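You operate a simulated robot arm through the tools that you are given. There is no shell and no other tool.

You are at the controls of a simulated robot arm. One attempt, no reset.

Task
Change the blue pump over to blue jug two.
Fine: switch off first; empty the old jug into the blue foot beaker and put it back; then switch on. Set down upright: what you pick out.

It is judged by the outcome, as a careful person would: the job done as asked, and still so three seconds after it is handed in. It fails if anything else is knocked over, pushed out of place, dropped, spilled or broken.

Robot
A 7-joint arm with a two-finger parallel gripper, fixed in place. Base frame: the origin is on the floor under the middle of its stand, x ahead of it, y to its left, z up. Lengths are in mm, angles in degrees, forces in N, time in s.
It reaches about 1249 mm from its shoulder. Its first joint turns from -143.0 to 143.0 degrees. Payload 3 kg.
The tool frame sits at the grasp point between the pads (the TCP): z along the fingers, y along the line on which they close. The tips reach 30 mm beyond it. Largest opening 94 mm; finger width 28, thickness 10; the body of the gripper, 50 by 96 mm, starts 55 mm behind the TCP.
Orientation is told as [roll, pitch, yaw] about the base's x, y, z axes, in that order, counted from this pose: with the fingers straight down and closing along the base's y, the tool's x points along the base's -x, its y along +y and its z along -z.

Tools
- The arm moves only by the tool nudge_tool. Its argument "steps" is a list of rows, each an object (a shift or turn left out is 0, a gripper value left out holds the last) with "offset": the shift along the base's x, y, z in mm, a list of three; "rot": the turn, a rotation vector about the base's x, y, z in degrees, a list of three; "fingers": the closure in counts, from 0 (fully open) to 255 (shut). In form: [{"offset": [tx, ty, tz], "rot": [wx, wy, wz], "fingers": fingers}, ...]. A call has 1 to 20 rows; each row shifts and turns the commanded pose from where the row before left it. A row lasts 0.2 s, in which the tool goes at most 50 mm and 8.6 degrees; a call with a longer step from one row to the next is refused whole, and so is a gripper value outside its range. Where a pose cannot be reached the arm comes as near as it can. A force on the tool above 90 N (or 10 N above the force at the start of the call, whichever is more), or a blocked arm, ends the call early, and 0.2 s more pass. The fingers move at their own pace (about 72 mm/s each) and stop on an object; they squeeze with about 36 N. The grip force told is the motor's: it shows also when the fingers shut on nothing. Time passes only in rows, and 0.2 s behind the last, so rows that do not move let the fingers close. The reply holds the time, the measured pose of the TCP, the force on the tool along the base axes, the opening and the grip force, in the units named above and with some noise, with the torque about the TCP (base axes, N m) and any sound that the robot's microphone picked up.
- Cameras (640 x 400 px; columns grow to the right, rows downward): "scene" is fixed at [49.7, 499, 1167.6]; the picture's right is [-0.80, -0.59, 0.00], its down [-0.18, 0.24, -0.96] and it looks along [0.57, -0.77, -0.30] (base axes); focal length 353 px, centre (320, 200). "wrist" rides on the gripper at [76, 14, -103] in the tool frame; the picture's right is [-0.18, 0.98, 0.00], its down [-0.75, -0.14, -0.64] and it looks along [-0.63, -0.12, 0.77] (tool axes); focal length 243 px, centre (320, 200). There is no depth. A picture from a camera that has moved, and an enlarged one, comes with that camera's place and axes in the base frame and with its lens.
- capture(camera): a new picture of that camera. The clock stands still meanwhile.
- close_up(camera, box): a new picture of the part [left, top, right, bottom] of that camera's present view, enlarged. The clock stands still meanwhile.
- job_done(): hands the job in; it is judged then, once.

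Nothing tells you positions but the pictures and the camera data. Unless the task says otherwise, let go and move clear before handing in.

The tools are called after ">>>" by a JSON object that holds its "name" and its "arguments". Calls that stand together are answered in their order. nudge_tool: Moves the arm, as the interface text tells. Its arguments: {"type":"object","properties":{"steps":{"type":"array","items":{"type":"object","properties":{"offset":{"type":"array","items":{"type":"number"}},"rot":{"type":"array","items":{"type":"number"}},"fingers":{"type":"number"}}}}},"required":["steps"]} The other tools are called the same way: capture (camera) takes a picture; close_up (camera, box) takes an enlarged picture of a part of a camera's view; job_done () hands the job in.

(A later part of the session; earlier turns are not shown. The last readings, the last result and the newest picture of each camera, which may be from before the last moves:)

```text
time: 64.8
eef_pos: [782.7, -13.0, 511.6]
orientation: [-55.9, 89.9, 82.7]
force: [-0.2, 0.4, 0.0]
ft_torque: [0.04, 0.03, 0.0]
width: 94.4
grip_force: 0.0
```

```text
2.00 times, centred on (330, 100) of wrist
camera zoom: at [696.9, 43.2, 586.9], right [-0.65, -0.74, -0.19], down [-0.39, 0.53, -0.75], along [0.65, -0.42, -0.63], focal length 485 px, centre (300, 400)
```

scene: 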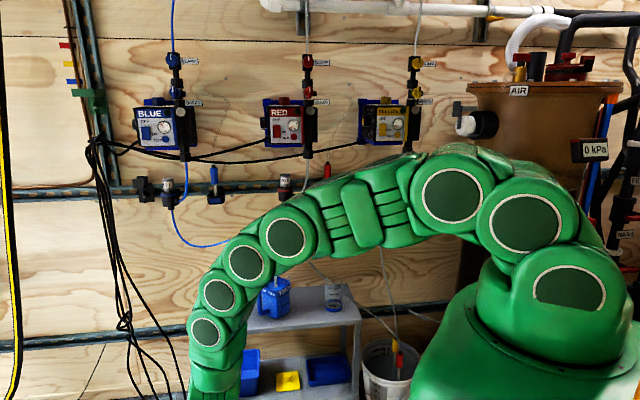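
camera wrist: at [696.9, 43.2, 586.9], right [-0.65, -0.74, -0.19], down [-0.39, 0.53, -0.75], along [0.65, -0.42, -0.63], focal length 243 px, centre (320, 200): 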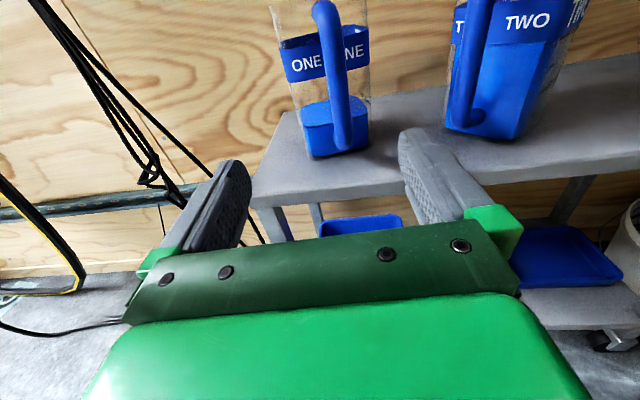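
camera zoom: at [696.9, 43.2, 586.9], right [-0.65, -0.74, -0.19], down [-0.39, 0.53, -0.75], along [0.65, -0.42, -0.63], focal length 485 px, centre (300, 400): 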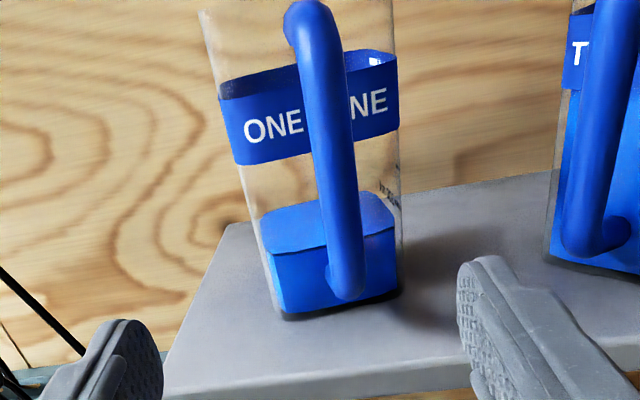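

From the front, the jug appears about 11 mm right of the tool axis, more than my top view suggested. I'll shift 8 mm right, advance 40 mm and re-measure at closer range.

>>> {"name": "nudge_tool", "arguments": {"steps": [{"offset": [-5.3, -6.0, 0]}, {"offset": [15, -13.2, 0]}, {"offset": [15, -13.2, 0]}, {"offset": [0, 0, 0]}]}}

>>> {"name": "capture", "arguments": {"camera": "wrist"}}

>>> {"name": "close_up", "arguments": {"camera": "wrist", "box": [220, 0, 420, 200]}}

```text
time: 65.8
eef_pos: [807.1, -47.3, 512.2]
orientation: [-30.5, 89.9, 108.0]
force: [0.9, -0.7, -0.2]
ft_torque: [-0.01, 0.0, -0.02]
width: 93.9
grip_force: 0.1
```

```text
taken
camera wrist: at [720.8, 9.5, 587.2], right [-0.65, -0.74, -0.18], down [-0.39, 0.53, -0.75], along [0.65, -0.42, -0.63], focal length 243 px, centre (320, 200)
```

wrist: 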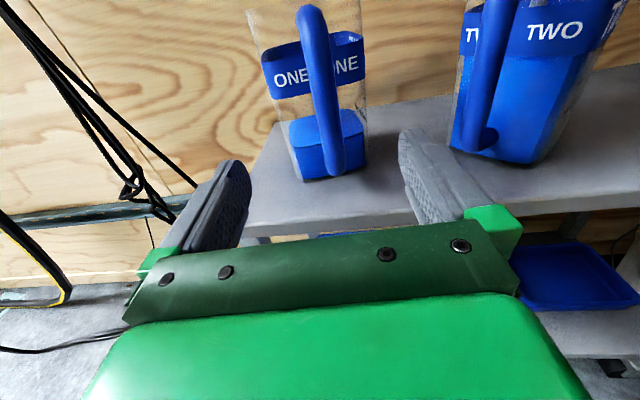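

```text
2.00 times, centred on (320, 100) of wrist
camera zoom: at [720.8, 9.5, 587.2], right [-0.65, -0.74, -0.18], down [-0.39, 0.53, -0.75], along [0.65, -0.42, -0.63], focal length 485 px, centre (320, 400)
```

zoom: 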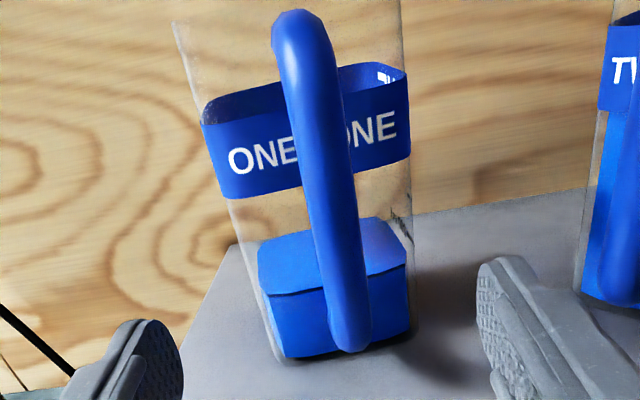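

The views disagree by about 10 mm, so I'll check whether the jug really moved, using the fixed scene camera.

>>> {"name": "close_up", "arguments": {"camera": "scene", "box": [150, 220, 330, 340]}}

>>> {"name": "close_up", "arguments": {"camera": "wrist", "box": [120, 0, 520, 250]}}

```text
3.33 times, centred on (240, 280) of scene
camera zoom: at [49.7, 499.0, 1167.6], right [-0.8, -0.59, 0.0], down [-0.18, 0.24, -0.96], along [0.57, -0.77, -0.3], focal length 1176 px, centre (587, -67)
```

zoom: 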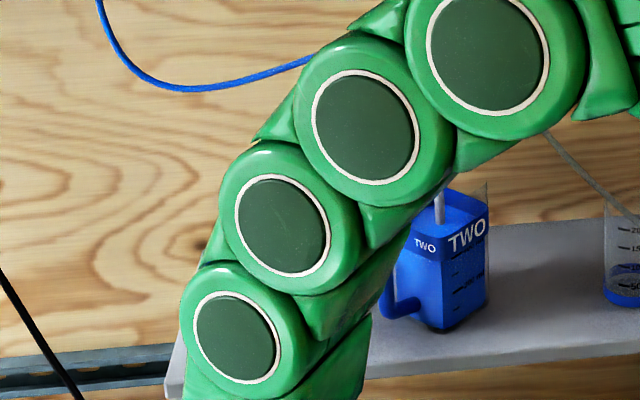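

```text
1.60 times, centred on (320, 125) of wrist
camera zoom: at [720.8, 9.5, 587.2], right [-0.65, -0.74, -0.18], down [-0.39, 0.53, -0.75], along [0.65, -0.42, -0.63], focal length 388 px, centre (320, 320)
```

zoom: 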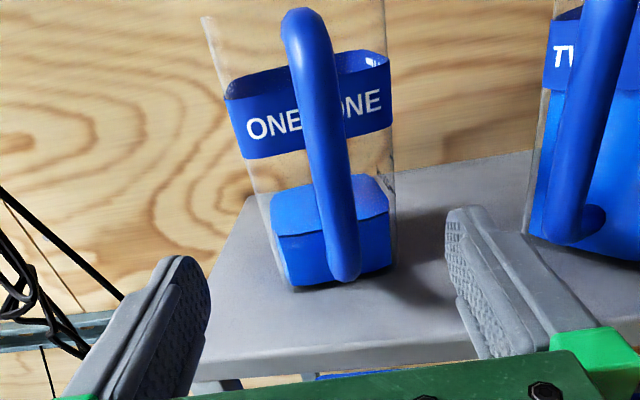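

>>> {"name": "close_up", "arguments": {"camera": "wrist", "box": [200, 100, 440, 250]}}

```text
2.67 times, centred on (320, 175) of wrist
camera zoom: at [720.8, 9.5, 587.2], right [-0.65, -0.74, -0.18], down [-0.39, 0.53, -0.75], along [0.65, -0.42, -0.63], focal length 647 px, centre (320, 267)
```

zoom: 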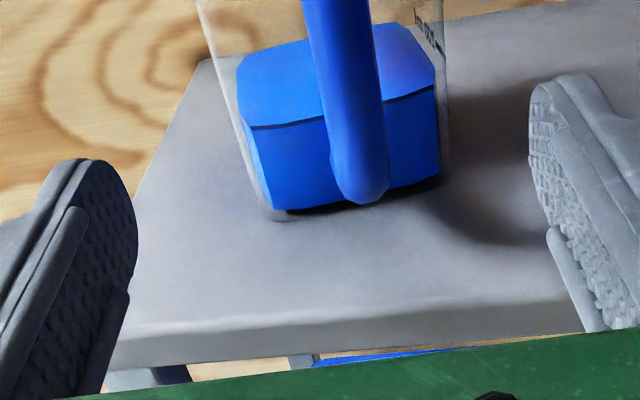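

The wrist views are self-consistent. The jug sits about 2 mm right of the tool axis and is turned about 4° more than the tool. I'll correct yaw by +4° and shift so the tool axis passes through the jug centre, then look again.

>>> {"name": "nudge_tool", "arguments": {"steps": [{"offset": [-6.1, -6.1, 0], "rot": [0, 0, 4]}, {"offset": [0, 0, 0]}]}}

>>> {"name": "close_up", "arguments": {"camera": "wrist", "box": [220, 0, 420, 200]}}

>>> {"name": "close_up", "arguments": {"camera": "wrist", "box": [200, 100, 440, 250]}}

```text
time: 66.4
eef_pos: [800.5, -53.4, 512.4]
orientation: [-36.4, 89.9, 106.1]
force: [-0.3, -1.1, 0.0]
ft_torque: [-0.03, 0.02, 0.02]
width: 93.9
grip_force: 0.0
```

```text
2.00 times, centred on (320, 100) of wrist
camera zoom: at [710.7, -2.6, 587.2], right [-0.6, -0.78, -0.18], down [-0.42, 0.5, -0.75], along [0.68, -0.37, -0.63], focal length 485 px, centre (320, 400)
```

zoom: 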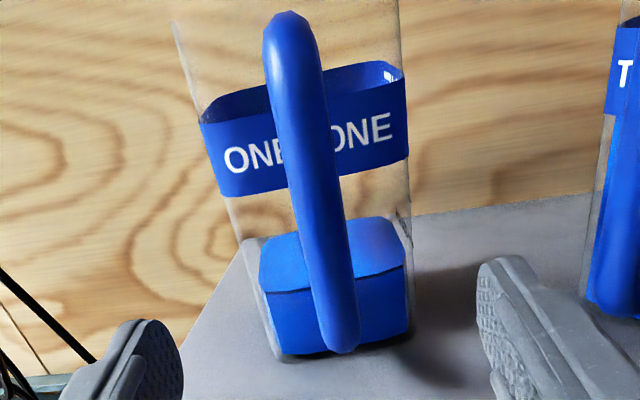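

```text
2.67 times, centred on (320, 175) of wrist
camera zoom: at [710.7, -2.6, 587.2], right [-0.6, -0.78, -0.18], down [-0.42, 0.5, -0.75], along [0.68, -0.37, -0.63], focal length 647 px, centre (320, 267)
```

zoom: 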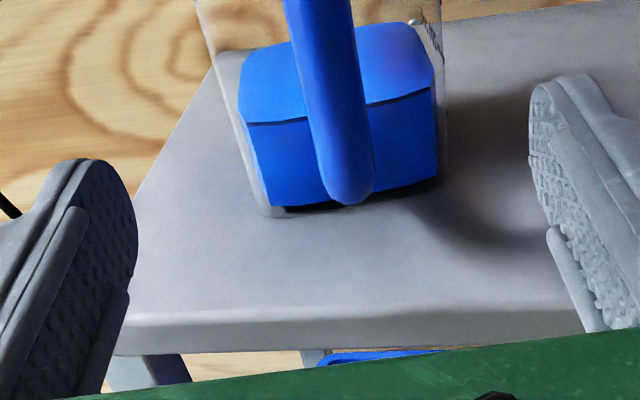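

It's close now; the remaining error is about 2.5° of yaw and a few mm. Fine-tuning once more.

>>> {"name": "nudge_tool", "arguments": {"steps": [{"offset": [-3.4, -5.2, 0], "rot": [0, 0, 2.5]}, {"offset": [0, 0, 0]}]}}

>>> {"name": "close_up", "arguments": {"camera": "wrist", "box": [220, 0, 420, 200]}}

>>> {"name": "close_up", "arguments": {"camera": "wrist", "box": [200, 100, 440, 250]}}

```text
time: 67.0
eef_pos: [797.6, -58.9, 511.0]
orientation: [-26.8, 89.9, 118.2]
force: [0.7, 1.0, 0.0]
ft_torque: [0.0, 0.02, -0.02]
width: 93.9
grip_force: 0.1
```

```text
2.00 times, centred on (320, 100) of wrist
camera zoom: at [705.1, -11.6, 586.7], right [-0.56, -0.8, -0.19], down [-0.45, 0.49, -0.75], along [0.7, -0.34, -0.63], focal length 485 px, centre (320, 400)
```

zoom: 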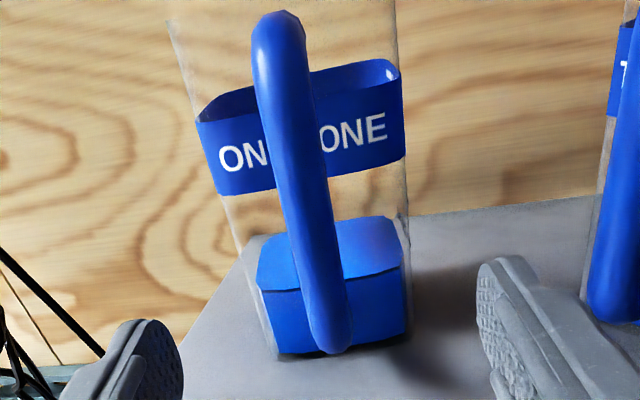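

```text
2.67 times, centred on (320, 175) of wrist
camera zoom: at [705.1, -11.6, 586.7], right [-0.56, -0.8, -0.19], down [-0.45, 0.49, -0.75], along [0.7, -0.34, -0.63], focal length 647 px, centre (320, 267)
```

zoom: 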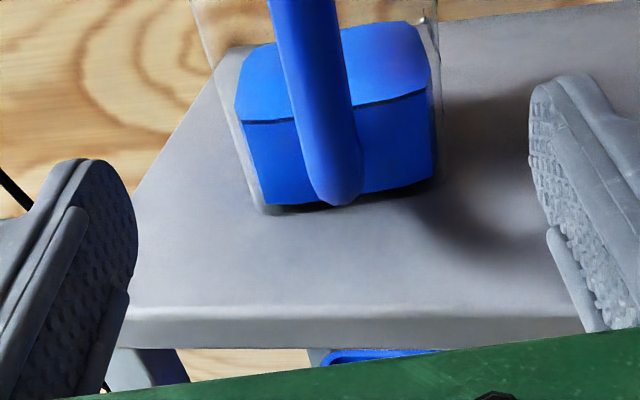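

Alignment is now within 1 mm and 1°: the jug centre is about 128 mm ahead of the TCP. Advancing 60 mm, then checking.

>>> {"name": "nudge_tool", "arguments": {"steps": [{"offset": [15.9, -12.2, 0]}, {"offset": [16.4, -11.5, 0]}, {"offset": [16.4, -11.5, 0]}, {"offset": [0, 0, 0]}]}}

>>> {"name": "capture", "arguments": {"camera": "wrist"}}

```text
time: 68.0
eef_pos: [844.9, -94.7, 520.5]
orientation: [-48.2, 89.9, 96.7]
force: [0.0, 0.0, -0.1]
ft_torque: [-0.03, -0.05, -0.03]
width: 94.0
grip_force: 0.1
out of reach, approached as far as the arm can: row 3
```

```text
taken
camera wrist: at [753.0, -47.7, 596.6], right [-0.56, -0.8, -0.19], down [-0.44, 0.49, -0.75], along [0.7, -0.34, -0.63], focal length 243 px, centre (320, 200)
```

wrist: 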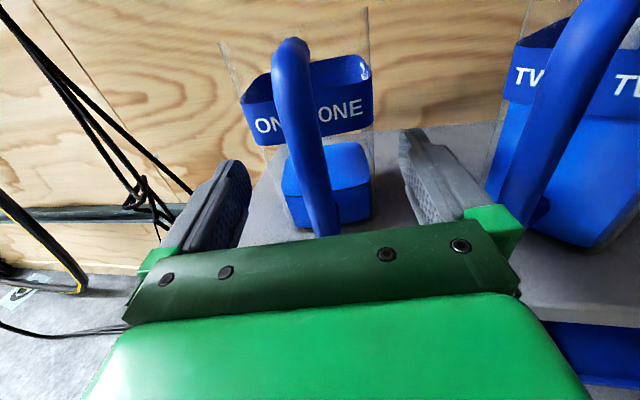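

The arm hit a joint limit on the last step: it rose 9 mm instead of advancing. I'll look at the posture before deciding.

>>> {"name": "capture", "arguments": {"camera": "scene"}}

```text
taken
```

scene: 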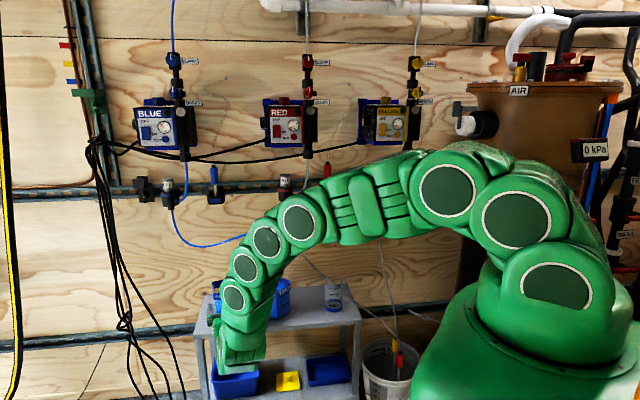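

>>> {"name": "nudge_tool", "arguments": {"steps": [{"offset": [0, 0, -4]}, {"offset": [0, 0, 0]}]}}

```text
time: 68.6
eef_pos: [845.5, -95.9, 516.5]
orientation: [-28.7, 89.9, 116.3]
force: [-0.3, -0.3, 0.4]
ft_torque: [0.01, -0.01, 0.01]
width: 94.0
grip_force: 0.1
```

>>> {"name": "nudge_tool", "arguments": {"steps": [{"offset": [0, 0, -4]}, {"offset": [0, 0, 0]}]}}

```text
time: 69.2
eef_pos: [844.1, -95.3, 514.5]
orientation: [-29.4, 89.9, 115.6]
force: [0.5, 0.5, 0.5]
ft_torque: [0.01, -0.01, 0.03]
width: 93.9
grip_force: 0.2
```

>>> {"name": "close_up", "arguments": {"camera": "wrist", "box": [200, 20, 440, 240]}}

```text
1.82 times, centred on (320, 130) of wrist
camera zoom: at [752.8, -47.6, 590.4], right [-0.56, -0.8, -0.18], down [-0.45, 0.49, -0.75], along [0.7, -0.34, -0.63], focal length 441 px, centre (320, 327)
```

zoom: 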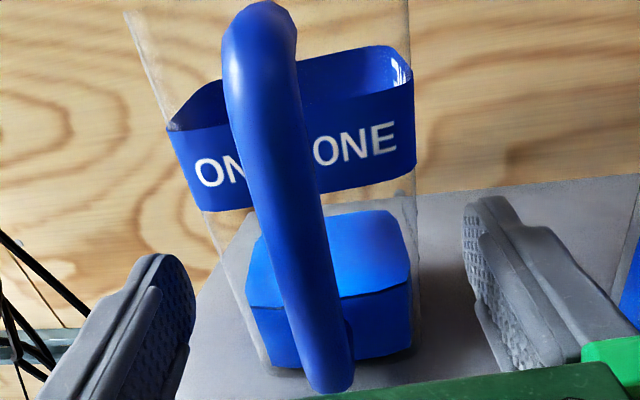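

The jug is about 1.5–2 mm left of axis and 71 mm ahead. I'll correct by 1.5 mm and advance in small steps, watching for the reach limit.

>>> {"name": "nudge_tool", "arguments": {"steps": [{"offset": [7.4, -3.4, 0]}, {"offset": [6.5, -4.6, 0]}, {"offset": [0, 0, 0]}]}}

```text
time: 70.0
eef_pos: [851.0, -98.9, 517.0]
orientation: [-16.7, 89.9, 128.4]
force: [-0.5, 1.2, -0.3]
ft_torque: [-0.02, -0.01, -0.01]
width: 93.7
grip_force: 0.1
out of reach, approached as far as the arm can: row 1
```

>>> {"name": "nudge_tool", "arguments": {"steps": [{"offset": [0, 0, -2], "rot": [2.29, 3.28, 0]}, {"offset": [4.1, -2.9, -1]}, {"offset": [0, 0, 0]}]}}

```text
time: 70.8
eef_pos: [854.9, -101.8, 512.6]
orientation: [-0.4, 85.9, 144.5]
force: [-1.0, -0.6, -0.2]
ft_torque: [0.0, -0.02, 0.02]
width: 93.8
grip_force: 0.1
```

Pitching the fingers down 4° relieves the limit. Continuing forward in small steps.

>>> {"name": "nudge_tool", "arguments": {"steps": [{"offset": [4.9, -3.4, 0]}, {"offset": [4.9, -3.4, 0]}, {"offset": [0, 0, 0]}]}}

>>> {"name": "close_up", "arguments": {"camera": "wrist", "box": [200, 20, 440, 240]}}

```text
time: 71.6
eef_pos: [864.8, -108.4, 512.7]
orientation: [-0.3, 85.9, 144.6]
force: [0.6, 1.1, 0.1]
ft_torque: [0.0, 0.0, -0.05]
width: 93.8
grip_force: 0.1
```

```text
1.82 times, centred on (320, 130) of wrist
camera zoom: at [777.5, -64.4, 595.2], right [-0.57, -0.8, -0.18], down [-0.49, 0.51, -0.71], along [0.66, -0.32, -0.68], focal length 441 px, centre (320, 327)
```

zoom: 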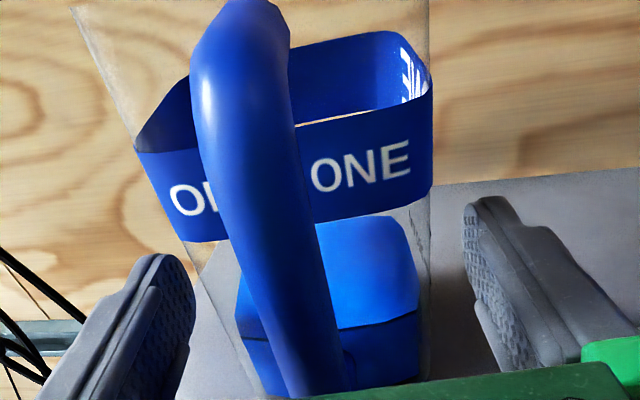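

Front face is 16 mm ahead and the yaw matches. One last 13 mm advance with a 1.5 mm left correction, then check before closing.

>>> {"name": "nudge_tool", "arguments": {"steps": [{"offset": [6, -3, 0]}, {"offset": [5.5, -3.2, 0]}, {"offset": [0, 0, 0]}]}}

>>> {"name": "capture", "arguments": {"camera": "wrist"}}

```text
time: 72.4
eef_pos: [875.6, -113.7, 514.7]
orientation: [-0.8, 85.9, 144.3]
force: [0.3, -0.3, 0.0]
ft_torque: [-0.02, 0.01, -0.02]
width: 94.0
grip_force: 0.1
```

```text
taken
camera wrist: at [788.5, -71.4, 595.3], right [-0.58, -0.8, -0.18], down [-0.49, 0.51, -0.71], along [0.66, -0.32, -0.68], focal length 243 px, centre (320, 200)
```

wrist: 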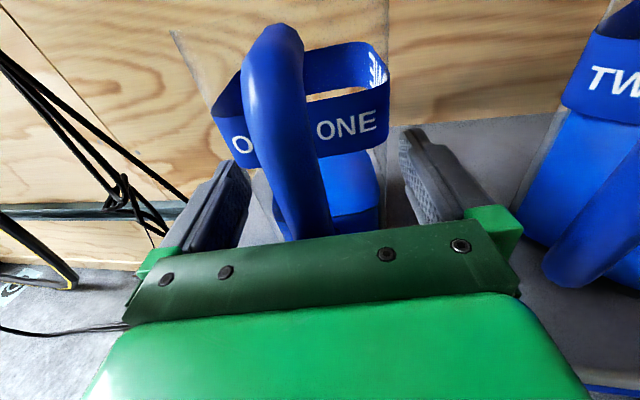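

The fingers straddle the jug body with the handle between them, and no contact yet. Closing.

>>> {"name": "nudge_tool", "arguments": {"steps": [{"fingers": 30}, {"fingers": 50}, {"fingers": 255}, {"fingers": 255}, {"fingers": 255}]}}

>>> {"name": "capture", "arguments": {"camera": "wrist"}}

```text
time: 73.6
eef_pos: [875.6, -114.0, 513.4]
orientation: [-0.7, 85.9, 144.3]
force: [1.1, 2.7, 1.9]
ft_torque: [0.03, -0.01, 0.07]
width: 81.9
grip_force: 35.8
```

```text
taken
camera wrist: at [788.5, -71.1, 595.5], right [-0.57, -0.8, -0.18], down [-0.49, 0.51, -0.71], along [0.66, -0.32, -0.68], focal length 243 px, centre (320, 200)
```

wrist: 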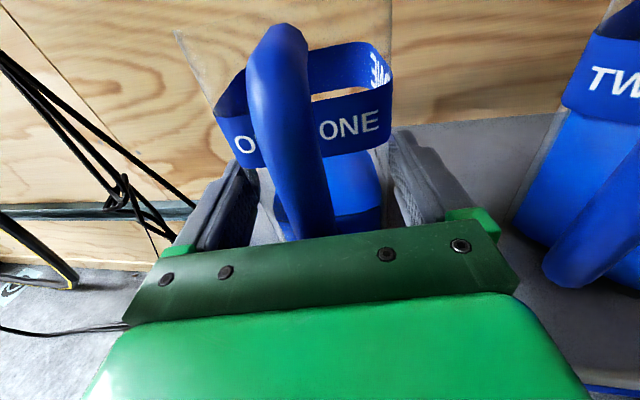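

Gripped at 82 mm wide with full force. Lifting a few millimetres to test the hold.

>>> {"name": "nudge_tool", "arguments": {"steps": [{"offset": [0, 0, 3]}, {"offset": [0, 0, 4]}, {"offset": [0, 0, 5]}, {"offset": [0, 0, 0]}]}}

>>> {"name": "capture", "arguments": {"camera": "wrist"}}

>>> {"name": "close_up", "arguments": {"camera": "scene", "box": [150, 220, 330, 340]}}

```text
time: 74.6
eef_pos: [877.6, -114.2, 525.0]
orientation: [-0.4, 85.9, 144.7]
force: [0.2, 0.8, -2.8]
ft_torque: [0.07, 0.03, 0.0]
width: 82.0
grip_force: 36.1
```

```text
taken
camera wrist: at [788.8, -71.1, 607.2], right [-0.57, -0.8, -0.18], down [-0.49, 0.51, -0.71], along [0.66, -0.32, -0.68], focal length 243 px, centre (320, 200)
```

wrist: 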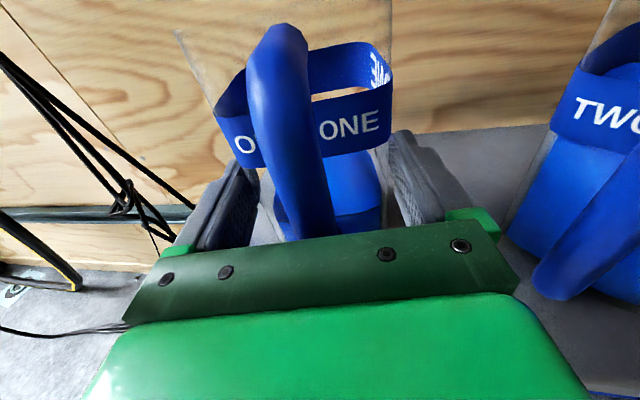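

```text
3.33 times, centred on (240, 280) of scene
camera zoom: at [49.7, 499.0, 1167.6], right [-0.8, -0.59, 0.0], down [-0.18, 0.24, -0.96], along [0.57, -0.77, -0.3], focal length 1176 px, centre (587, -67)
```

zoom: 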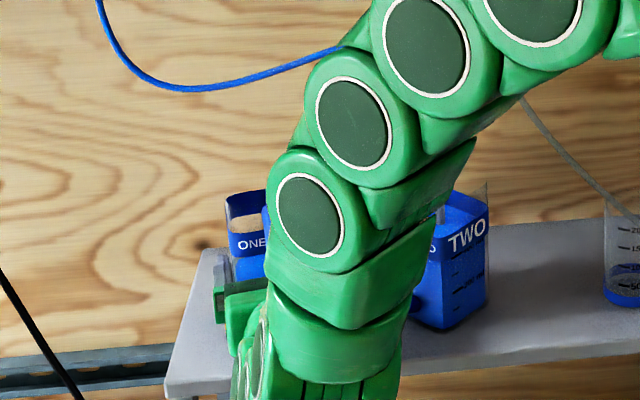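

The jug lifts cleanly with the hand. Next I'll raise it a bit more and back it out in front of the shelf, slowly, keeping it upright.

>>> {"name": "nudge_tool", "arguments": {"steps": [{"offset": [0, 0, 8]}, {"offset": [0, 0, 10]}, {"offset": [-8, 5.6, 5]}, {"offset": [-14, 9.8, 5]}, {"offset": [-18, 12.6, 5]}, {"offset": [-20, 14, 5]}, {"offset": [-20, 14, 5]}, {"offset": [-18, 12.6, 5]}, {"offset": [-14, 9.8, 3]}, {"offset": [-8, 5.6, 2]}, {"offset": [0, 0, 0]}]}}

>>> {"name": "capture", "arguments": {"camera": "wrist"}}

>>> {"name": "capture", "arguments": {"camera": "scene"}}

```text
time: 77.0
eef_pos: [755.9, -31.1, 576.9]
orientation: [-0.9, 85.9, 144.0]
force: [-0.1, 0.2, -2.0]
ft_torque: [0.02, 0.06, -0.03]
width: 82.0
grip_force: 36.0
```

```text
taken
camera wrist: at [669.0, 12.1, 659.4], right [-0.58, -0.8, -0.18], down [-0.49, 0.51, -0.71], along [0.66, -0.32, -0.68], focal length 243 px, centre (320, 200)
```

wrist: 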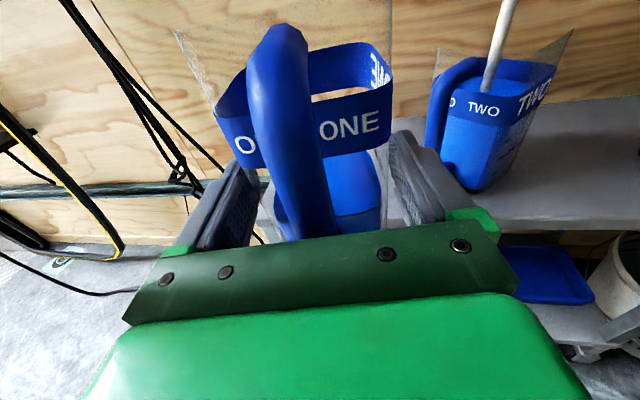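

```text
taken
```

scene: 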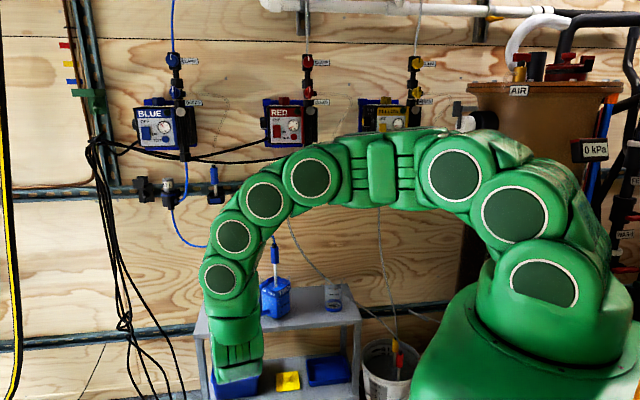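

The jug is upright and well clear. Next I'll carry it right to a free spot in front of the beaker, raising it and squaring the tool to the wall normal on the way.

>>> {"name": "nudge_tool", "arguments": {"steps": [{"offset": [-8, -8.5, 4]}, {"offset": [-14, -15, 8], "rot": [0, 0, -1.5]}, {"offset": [-16, -17.5, 9], "rot": [0, 0, -1.5]}, {"offset": [-18, -19.5, 10], "rot": [0, 0, -1.5]}, {"offset": [-18, -19.5, 10], "rot": [0, 0, -1.5]}, {"offset": [-18, -19.5, 10], "rot": [0, 0, -1.5]}, {"offset": [-18, -19.5, 10], "rot": [0, 0, -1.5]}, {"offset": [-16, -17.5, 8]}, {"offset": [-14, -15, 7]}, {"offset": [-10, -11, 5]}, {"offset": [-5.9, -6.4, 2]}, {"offset": [0, 0, 0]}]}}

>>> {"name": "capture", "arguments": {"camera": "wrist"}}

>>> {"name": "capture", "arguments": {"camera": "scene"}}

```text
time: 79.6
eef_pos: [601.6, -200.8, 660.0]
orientation: [-0.5, 85.9, 135.4]
force: [0.2, 0.1, -2.9]
ft_torque: [0.04, 0.05, 0.02]
width: 82.1
grip_force: 35.3
```

```text
taken
camera wrist: at [521.2, -143.8, 742.4], right [-0.69, -0.7, -0.18], down [-0.4, 0.58, -0.71], along [0.6, -0.41, -0.68], focal length 243 px, centre (320, 200)
```

wrist: 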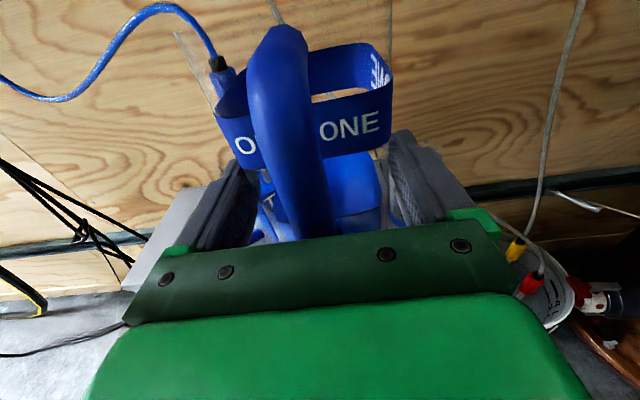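

```text
taken
```

scene: 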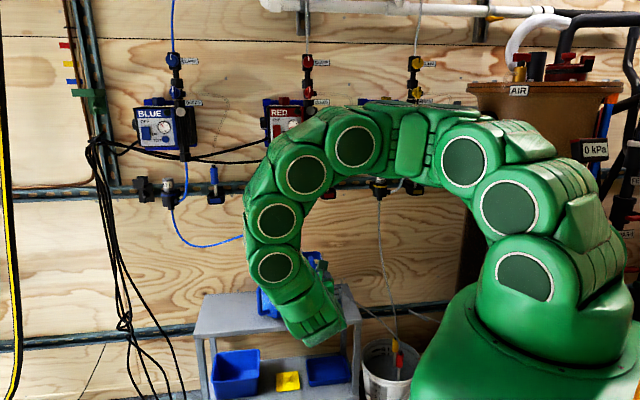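

In position. I'll start tilting about the x-axis, pouring toward −y, to 30° first, which is well below the spill angle of about 60°, and check the arm follows.

>>> {"name": "nudge_tool", "arguments": {"steps": [{"rot": [3, 0, 0]}, {"rot": [5, 0, 0]}, {"rot": [5, 0, 0]}, {"rot": [5, 0, 0]}, {"rot": [5, 0, 0]}, {"rot": [4, 0, 0]}, {"rot": [3, 0, 0]}, {"rot": [0, 0, 0]}]}}

>>> {"name": "capture", "arguments": {"camera": "wrist"}}

```text
time: 81.4
eef_pos: [600.2, -199.3, 660.6]
orientation: [-41.4, 57.0, 95.3]
force: [-0.2, -0.1, -2.5]
ft_torque: [0.05, 0.06, -0.01]
width: 82.1
grip_force: 36.3
```

```text
taken
camera wrist: at [520.9, -192.0, 760.6], right [-0.69, -0.51, -0.51], down [-0.4, 0.86, -0.32], along [0.6, -0.02, -0.8], focal length 243 px, centre (320, 200)
```

wrist: 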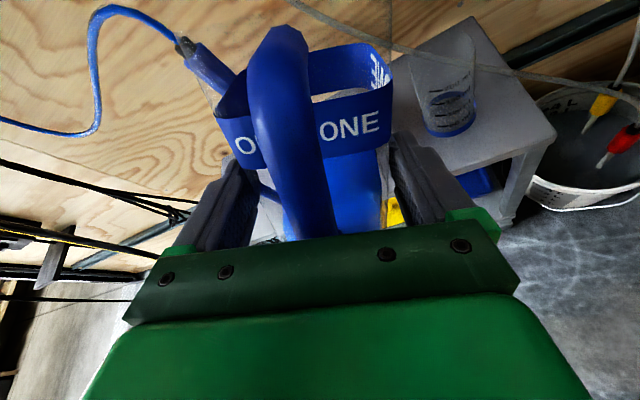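

The tilt follows exactly and the beaker is in view. Going on to 50°, still no pouring, to check the lip and beaker geometry.

>>> {"name": "nudge_tool", "arguments": {"steps": [{"rot": [3, 0, 0]}, {"rot": [4, 0, 0]}, {"rot": [4, 0, 0]}, {"rot": [4, 0, 0]}, {"rot": [3, 0, 0]}, {"rot": [2, 0, 0]}, {"rot": [0, 0, 0]}]}}

>>> {"name": "capture", "arguments": {"camera": "wrist"}}

>>> {"name": "close_up", "arguments": {"camera": "wrist", "box": [200, 0, 480, 200]}}

>>> {"name": "capture", "arguments": {"camera": "scene"}}

```text
time: 83.0
eef_pos: [599.9, -200.4, 660.1]
orientation: [-43.6, 37.1, 93.7]
force: [1.3, 0.3, -2.4]
ft_torque: [0.07, 0.07, 0.0]
width: 82.0
grip_force: 35.6
```

```text
taken
camera wrist: at [521.4, -227.6, 756.8], right [-0.69, -0.31, -0.65], down [-0.4, 0.92, -0.01], along [0.6, 0.26, -0.76], focal length 243 px, centre (320, 200)
```

wrist: 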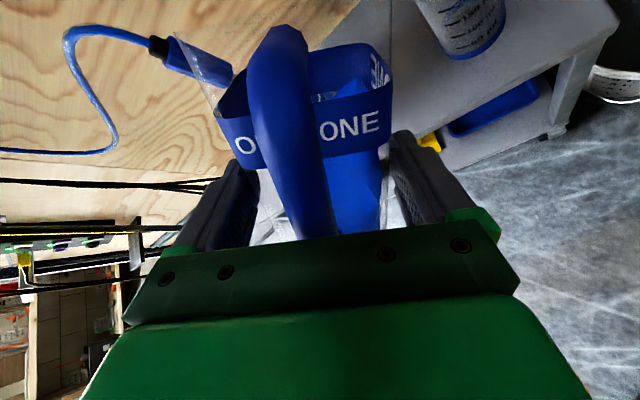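

```text
2.00 times, centred on (340, 100) of wrist
camera zoom: at [521.4, -227.6, 756.8], right [-0.69, -0.31, -0.65], down [-0.4, 0.92, -0.01], along [0.6, 0.26, -0.76], focal length 485 px, centre (280, 400)
```

zoom: 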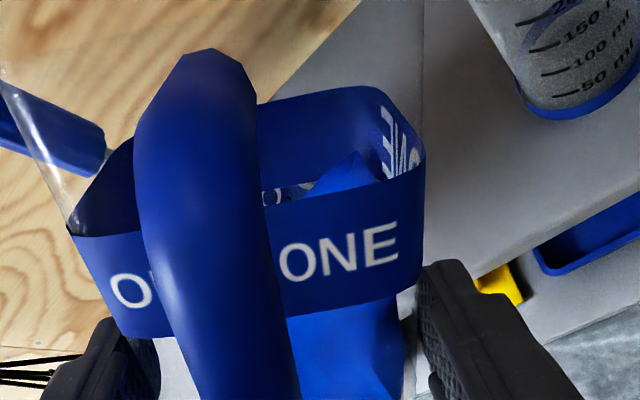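

```text
taken
```

scene: 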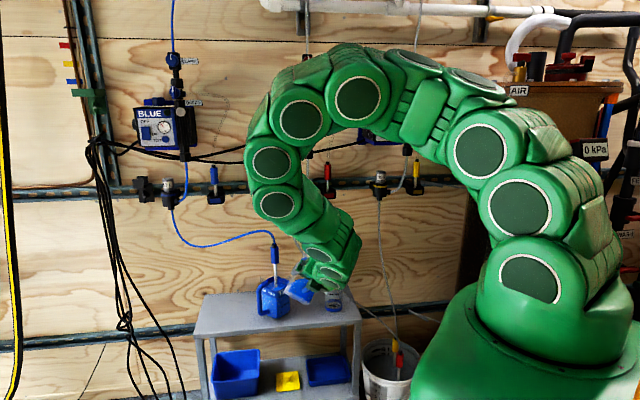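

The tilt is 50° with liquid held. I'll check how the scene camera sees the jug's lip and the beaker.

>>> {"name": "close_up", "arguments": {"camera": "scene", "box": [260, 220, 400, 340]}}

```text
3.33 times, centred on (330, 280) of scene
camera zoom: at [49.7, 499.0, 1167.6], right [-0.8, -0.59, 0.0], down [-0.18, 0.24, -0.96], along [0.57, -0.77, -0.3], focal length 1176 px, centre (287, -67)
```

zoom: 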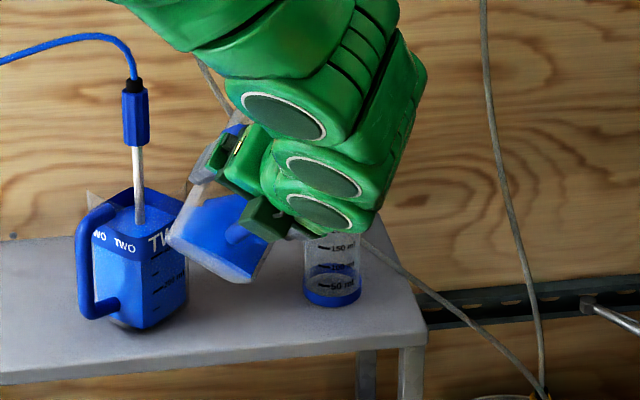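

The lip is hidden behind the wrist in the scene view, so I need accurate numbers. I'll tilt back to about 33°, where the wrist camera sees the whole beaker, and measure it precisely.

>>> {"name": "nudge_tool", "arguments": {"steps": [{"rot": [-2, 0, 0]}, {"rot": [-4, 0, 0]}, {"rot": [-5, 0, 0]}, {"rot": [-4, 0, 0]}, {"rot": [-3, 0, 0]}, {"rot": [-2, 0, 0]}, {"rot": [0, 0, 0]}]}}

>>> {"name": "close_up", "arguments": {"camera": "wrist", "box": [380, 0, 540, 160]}}

```text
time: 84.6
eef_pos: [601.1, -200.2, 658.7]
orientation: [-41.4, 57.1, 95.3]
force: [0.0, 0.6, -2.6]
ft_torque: [-0.02, 0.05, 0.02]
width: 82.2
grip_force: 36.2
```

```text
2.50 times, centred on (460, 80) of wrist
camera zoom: at [521.0, -192.1, 760.1], right [-0.69, -0.51, -0.51], down [-0.4, 0.86, -0.32], along [0.6, -0.02, -0.8], focal length 606 px, centre (-30, 500)
```

zoom: 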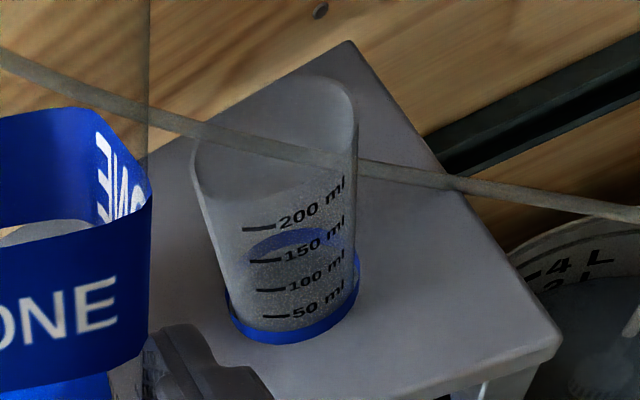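

The beaker is clear now: centre about (639,-380), rim z≈559. By my geometry the pouring corner sits 27.6 mm in +x from the TCP and swings predictably with tilt. I'll return to 50° and bring the lip over the beaker at a safe height.

>>> {"name": "nudge_tool", "arguments": {"steps": [{"rot": [2, 0, 0]}, {"rot": [4, 0, 0]}, {"rot": [5, 0, 0]}, {"rot": [4, 0, 0]}, {"rot": [3, 0, 0]}, {"rot": [2, 0, 0]}, {"offset": [2, -8, -2]}, {"offset": [2, -13, -6]}, {"offset": [2, -14, -9]}, {"offset": [2, -13, -9]}, {"offset": [1.5, -10, -8]}, {"offset": [0.8, -5, -5]}, {"offset": [0, 0, 0]}]}}

>>> {"name": "close_up", "arguments": {"camera": "scene", "box": [260, 220, 400, 340]}}

>>> {"name": "capture", "arguments": {"camera": "wrist"}}

```text
time: 87.4
eef_pos: [611.4, -263.8, 622.3]
orientation: [-43.6, 37.1, 93.8]
force: [-0.4, 0.3, -2.6]
ft_torque: [0.03, 0.05, 0.05]
width: 82.2
grip_force: 36.1
```

```text
3.33 times, centred on (330, 280) of scene
camera zoom: at [49.7, 499.0, 1167.6], right [-0.8, -0.59, 0.0], down [-0.18, 0.24, -0.96], along [0.57, -0.77, -0.3], focal length 1176 px, centre (287, -67)
```

zoom: 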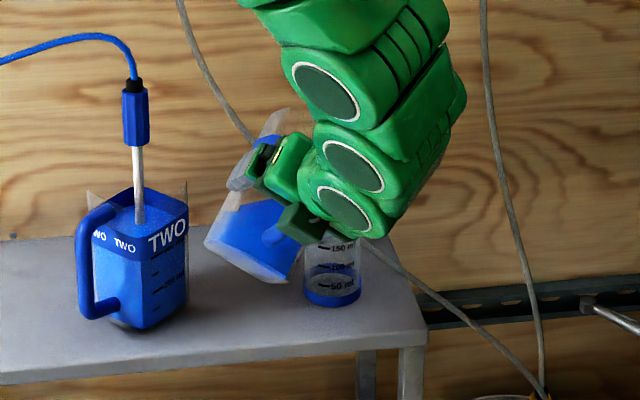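

```text
taken
camera wrist: at [531.8, -290.7, 718.3], right [-0.69, -0.31, -0.65], down [-0.4, 0.92, -0.01], along [0.6, 0.26, -0.76], focal length 243 px, centre (320, 200)
```

wrist: 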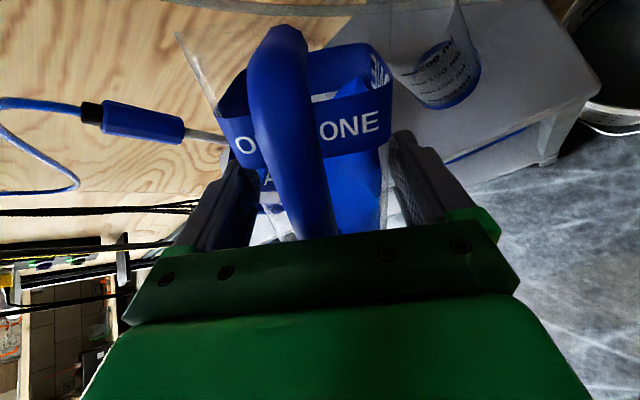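

>>> {"name": "close_up", "arguments": {"camera": "wrist", "box": [280, 0, 500, 140]}}

>>> {"name": "close_up", "arguments": {"camera": "scene", "box": [290, 250, 360, 320]}}

```text
2.86 times, centred on (390, 70) of wrist
camera zoom: at [531.8, -290.7, 718.3], right [-0.69, -0.31, -0.65], down [-0.4, 0.92, -0.01], along [0.6, 0.26, -0.76], focal length 693 px, centre (120, 571)
```

zoom: 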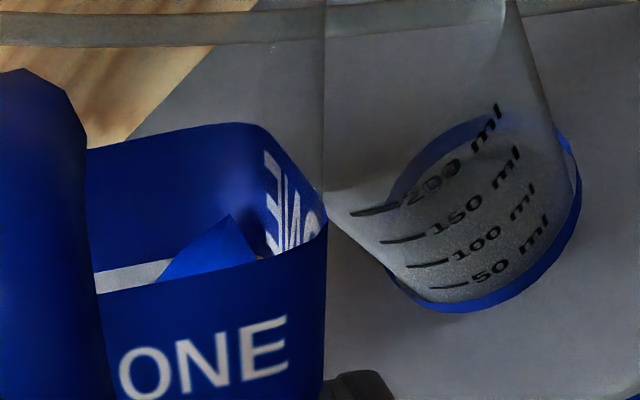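

```text
5.71 times, centred on (325, 285) of scene
camera zoom: at [49.7, 499.0, 1167.6], right [-0.8, -0.59, 0.0], down [-0.18, 0.24, -0.96], along [0.57, -0.77, -0.3], focal length 2016 px, centre (291, -286)
```

zoom: 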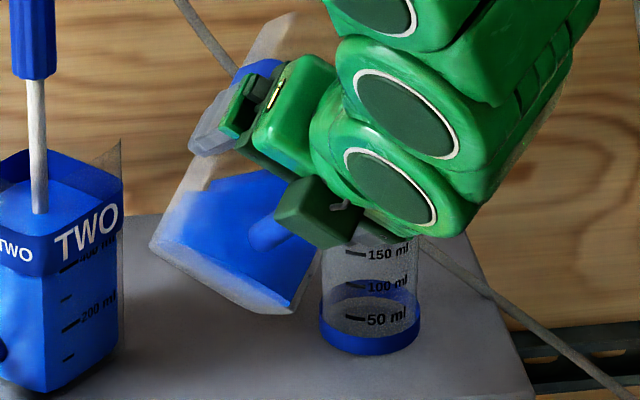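

The beaker's foot projects exactly where I computed, so the lip should be about 5 mm on the near side of the beaker's centre. Tilting on to 60°, just short of pouring, while lowering the lip a little.

>>> {"name": "nudge_tool", "arguments": {"steps": [{"offset": [0, -0.5, -2.1], "rot": [2.5, 0, 0]}, {"offset": [0, -0.5, -2.1], "rot": [2.5, 0, 0]}, {"offset": [0, -1.25, 1.75], "rot": [2.5, 0, 0]}, {"offset": [0, -1.25, 1.75], "rot": [2.5, 0, 0]}, {"offset": [0, 0, 0]}]}}

>>> {"name": "close_up", "arguments": {"camera": "wrist", "box": [240, 0, 520, 180]}}

>>> {"name": "close_up", "arguments": {"camera": "scene", "box": [290, 250, 360, 320]}}

```text
time: 88.6
eef_pos: [611.0, -265.2, 621.6]
orientation: [-44.5, 27.1, 93.3]
force: [-1.4, 0.1, -2.4]
ft_torque: [0.04, 0.05, 0.01]
width: 82.1
grip_force: 36.3
```

```text
2.22 times, centred on (380, 90) of wrist
camera zoom: at [531.5, -309.7, 711.5], right [-0.69, -0.19, -0.7], down [-0.4, 0.9, 0.15], along [0.6, 0.39, -0.7], focal length 539 px, centre (187, 444)
```

zoom: 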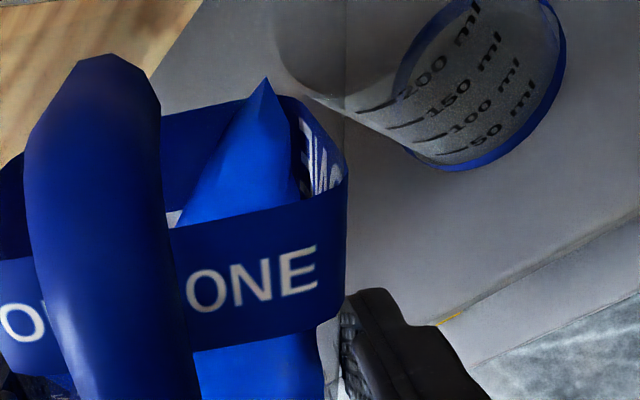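

```text
5.71 times, centred on (325, 285) of scene
camera zoom: at [49.7, 499.0, 1167.6], right [-0.8, -0.59, 0.0], down [-0.18, 0.24, -0.96], along [0.57, -0.77, -0.3], focal length 2016 px, centre (291, -286)
```

zoom: 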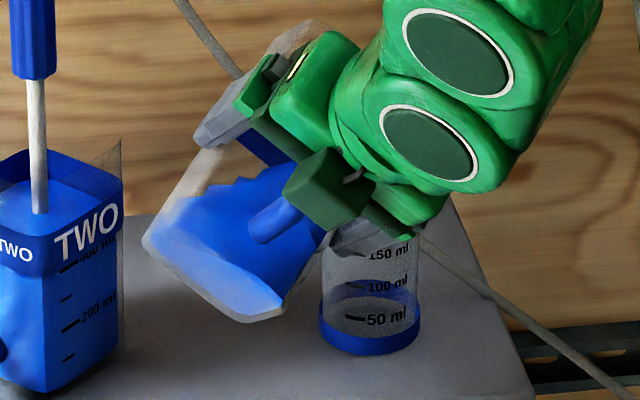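

The liquid has reached near the corner and the rim of the beaker is right under the lip. Pouring slowly now: 0.75° per step while holding the lip point fixed, then a check.

>>> {"name": "nudge_tool", "arguments": {"steps": [{"offset": [0, -0.7, 0.6], "rot": [0.75, 0, 0]}, {"offset": [0, -0.6, 0.7], "rot": [0.75, 0, 0]}, {"offset": [0, -0.6, 0.8], "rot": [0.75, 0, 0]}, {"offset": [0, -0.6, 0.8], "rot": [0.75, 0, 0]}, {"offset": [0, -0.6, 0.9], "rot": [0.75, 0, 0]}, {"offset": [0, -0.6, 0.9], "rot": [0.75, 0, 0]}, {"offset": [0, -0.6, 1.0], "rot": [0.75, 0, 0]}, {"offset": [0, -0.6, 1.1], "rot": [0.75, 0, 0]}]}}

>>> {"name": "close_up", "arguments": {"camera": "wrist", "box": [240, 0, 520, 180]}}

>>> {"name": "close_up", "arguments": {"camera": "scene", "box": [290, 250, 360, 320]}}

```text
time: 90.4
eef_pos: [608.6, -265.7, 624.6]
orientation: [-45.2, 22.3, 92.7]
force: [-0.4, 0.5, -3.0]
ft_torque: [0.04, 0.05, -0.03]
width: 82.1
grip_force: 35.8
out of reach, approached as far as the arm can: row 7
```

```text
2.22 times, centred on (380, 90) of wrist
camera zoom: at [528.4, -316.7, 709.7], right [-0.69, -0.13, -0.71], down [-0.4, 0.89, 0.23], along [0.61, 0.44, -0.66], focal length 539 px, centre (187, 444)
```

zoom: 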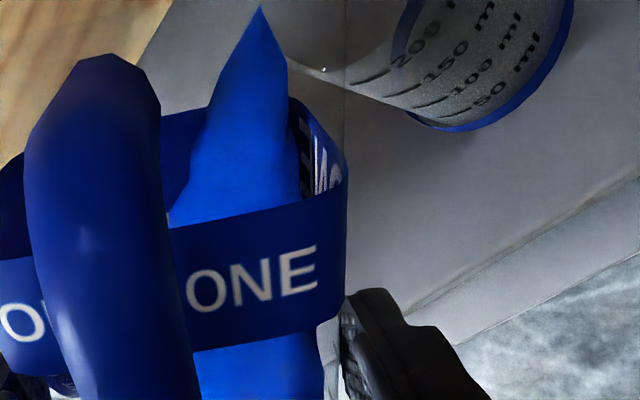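

```text
5.71 times, centred on (325, 285) of scene
camera zoom: at [49.7, 499.0, 1167.6], right [-0.8, -0.59, 0.0], down [-0.18, 0.24, -0.96], along [0.57, -0.77, -0.3], focal length 2016 px, centre (291, -286)
```

zoom: 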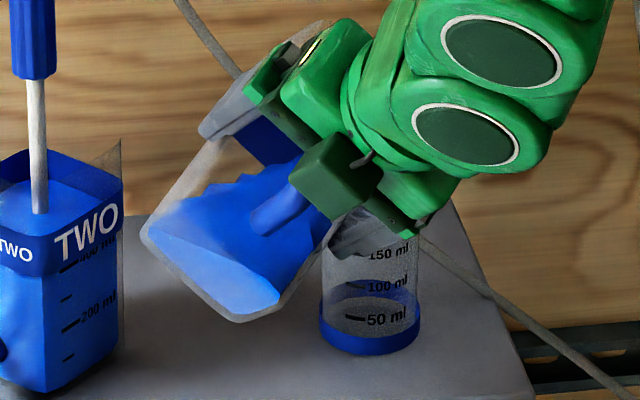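

The arm hit a joint limit at about 65° in this wrist posture, and nothing has poured yet. A different combination should avoid it: turn the hand to point along +x, pitch forward about 25°, then roll about the tool axis. First I'll back away and bring the jug upright again.

>>> {"name": "nudge_tool", "arguments": {"steps": [{"offset": [-0.8, 3, 3], "rot": [-2, 0, 0]}, {"offset": [-0.8, 5, 4], "rot": [-3, 0, 0]}, {"offset": [-0.8, 7, 4], "rot": [-4, 0, 0]}, {"offset": [-0.8, 8, 4], "rot": [-5, 0, 0]}, {"offset": [-0.8, 9, 4], "rot": [-5, 0, 0]}, {"offset": [-0.8, 10, 4], "rot": [-5, 0, 0]}, {"offset": [-0.8, 10, 4], "rot": [-5, 0, 0]}, {"offset": [-0.8, 8, 4], "rot": [-5, 0, 0]}, {"offset": [-0.8, 5, 4], "rot": [-5, 0, 0]}, {"rot": [-5, 0, 0]}, {"rot": [-5, 0, 0]}, {"rot": [-5, 0, 0]}, {"rot": [-4, 0, 0]}, {"rot": [-3, 0, 0]}, {"rot": [-2.5, 0, 0]}, {"rot": [0, 0, 0]}]}}

>>> {"name": "capture", "arguments": {"camera": "wrist"}}

>>> {"name": "close_up", "arguments": {"camera": "scene", "box": [200, 200, 400, 340]}}

```text
time: 93.8
eef_pos: [602.5, -201.7, 659.6]
orientation: [-17.4, 83.9, 118.8]
force: [-1.1, -0.2, -2.2]
ft_torque: [0.09, 0.06, -0.02]
width: 82.4
grip_force: 36.2
```

```text
taken
camera wrist: at [522.6, -148.7, 745.0], right [-0.69, -0.69, -0.21], down [-0.4, 0.61, -0.68], along [0.6, -0.39, -0.7], focal length 243 px, centre (320, 200)
```

wrist: 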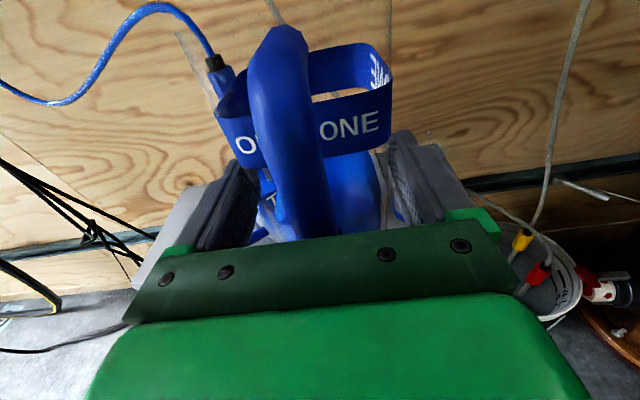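

```text
2.86 times, centred on (300, 270) of scene
camera zoom: at [49.7, 499.0, 1167.6], right [-0.8, -0.59, 0.0], down [-0.18, 0.24, -0.96], along [0.57, -0.77, -0.3], focal length 1008 px, centre (377, 0)
```

zoom: 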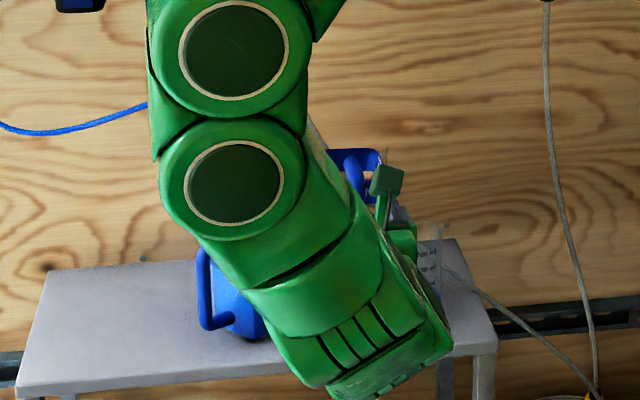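

The jug is back upright with nothing spilled. My joint estimate says tilting toward +x, over the forward-left corner with the jug on the near-right side of the beaker, keeps the wrist joints far from their limits. I'll remove the residual tilt and start tilting about +y while shifting right.

>>> {"name": "nudge_tool", "arguments": {"steps": [{"offset": [-3, -5, 2], "rot": [-1.5, 0, 0]}, {"offset": [-5, -8, 2], "rot": [-1.5, 2, 0]}, {"offset": [-5, -8, 2], "rot": [0, 4, 0]}, {"offset": [-5, -7, 2], "rot": [0, 5, 0]}, {"offset": [-4, -5, 2], "rot": [0, 5, 0]}, {"offset": [0, 0, 0], "rot": [0, 5, 0]}, {"offset": [0, 0, 0], "rot": [0, 5, 0]}, {"offset": [0, 0, 0], "rot": [0, 4, 0]}, {"offset": [0, 0, 0]}]}}

>>> {"name": "capture", "arguments": {"camera": "wrist"}}

```text
time: 95.8
eef_pos: [580.1, -234.6, 669.6]
orientation: [40.3, 57.0, 175.6]
force: [-0.3, 0.6, -2.5]
ft_torque: [0.07, 0.06, 0.02]
width: 82.0
grip_force: 36.2
```

```text
taken
camera wrist: at [552.6, -177.1, 779.9], right [-0.69, -0.7, 0.19], down [-0.7, 0.58, -0.41], along [0.18, -0.42, -0.89], focal length 243 px, centre (320, 200)
```

wrist: 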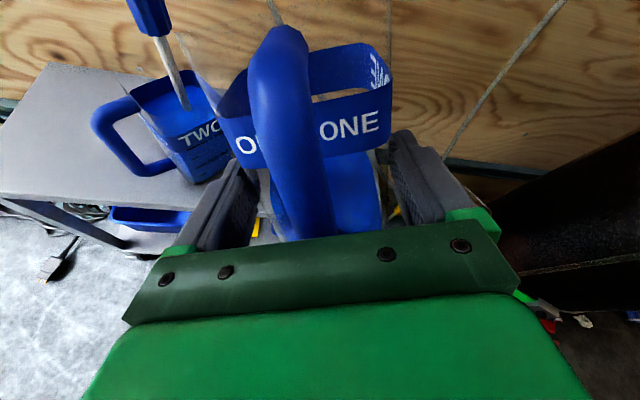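

That direction works. I'll carry on to 50° while moving the lip over toward the beaker, still high.

>>> {"name": "nudge_tool", "arguments": {"steps": [{"offset": [-3, -6, -1], "rot": [0, 1, 0]}, {"offset": [-5, -10, -2], "rot": [0, 2, 0]}, {"offset": [-7, -14, -3], "rot": [0, 2, 0]}, {"offset": [-8, -16, -3], "rot": [0, 3, 0]}, {"offset": [-8, -16, -3], "rot": [0, 3, 0]}, {"offset": [-8, -16, -3], "rot": [0, 3, 0]}, {"offset": [-8, -16, -3], "rot": [0, 3, 0]}, {"offset": [-6, -13, -3], "rot": [0, 2, 0]}, {"offset": [-4, -8, -2], "rot": [0, 1, 0]}, {"offset": [-1.5, -3, -2]}, {"offset": [0, 0, 0]}]}}

>>> {"name": "capture", "arguments": {"camera": "wrist"}}

>>> {"name": "close_up", "arguments": {"camera": "scene", "box": [240, 200, 420, 340]}}

```text
time: 98.2
eef_pos: [521.8, -351.2, 645.9]
orientation: [42.2, 37.1, 177.1]
force: [0.2, -0.1, -2.5]
ft_torque: [0.02, 0.04, 0.01]
width: 82.2
grip_force: 36.0
```

```text
taken
camera wrist: at [534.4, -295.1, 759.1], right [-0.58, -0.7, 0.42], down [-0.8, 0.58, -0.15], along [-0.14, -0.42, -0.9], focal length 243 px, centre (320, 200)
```

wrist: 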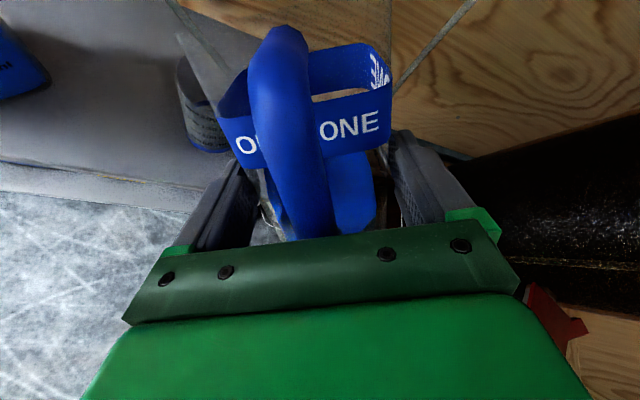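

```text
2.86 times, centred on (330, 270) of scene
camera zoom: at [49.7, 499.0, 1167.6], right [-0.8, -0.59, 0.0], down [-0.18, 0.24, -0.96], along [0.57, -0.77, -0.3], focal length 1008 px, centre (291, 0)
```

zoom: 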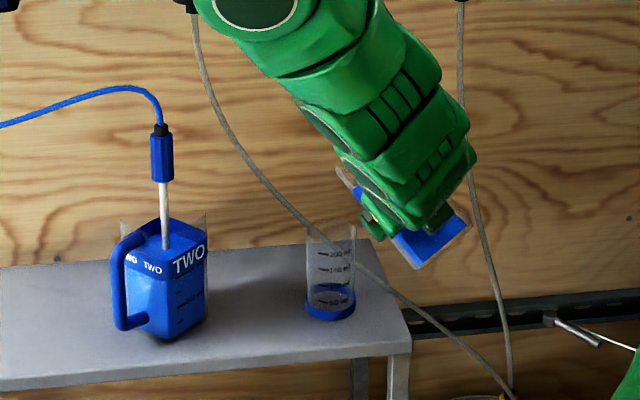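

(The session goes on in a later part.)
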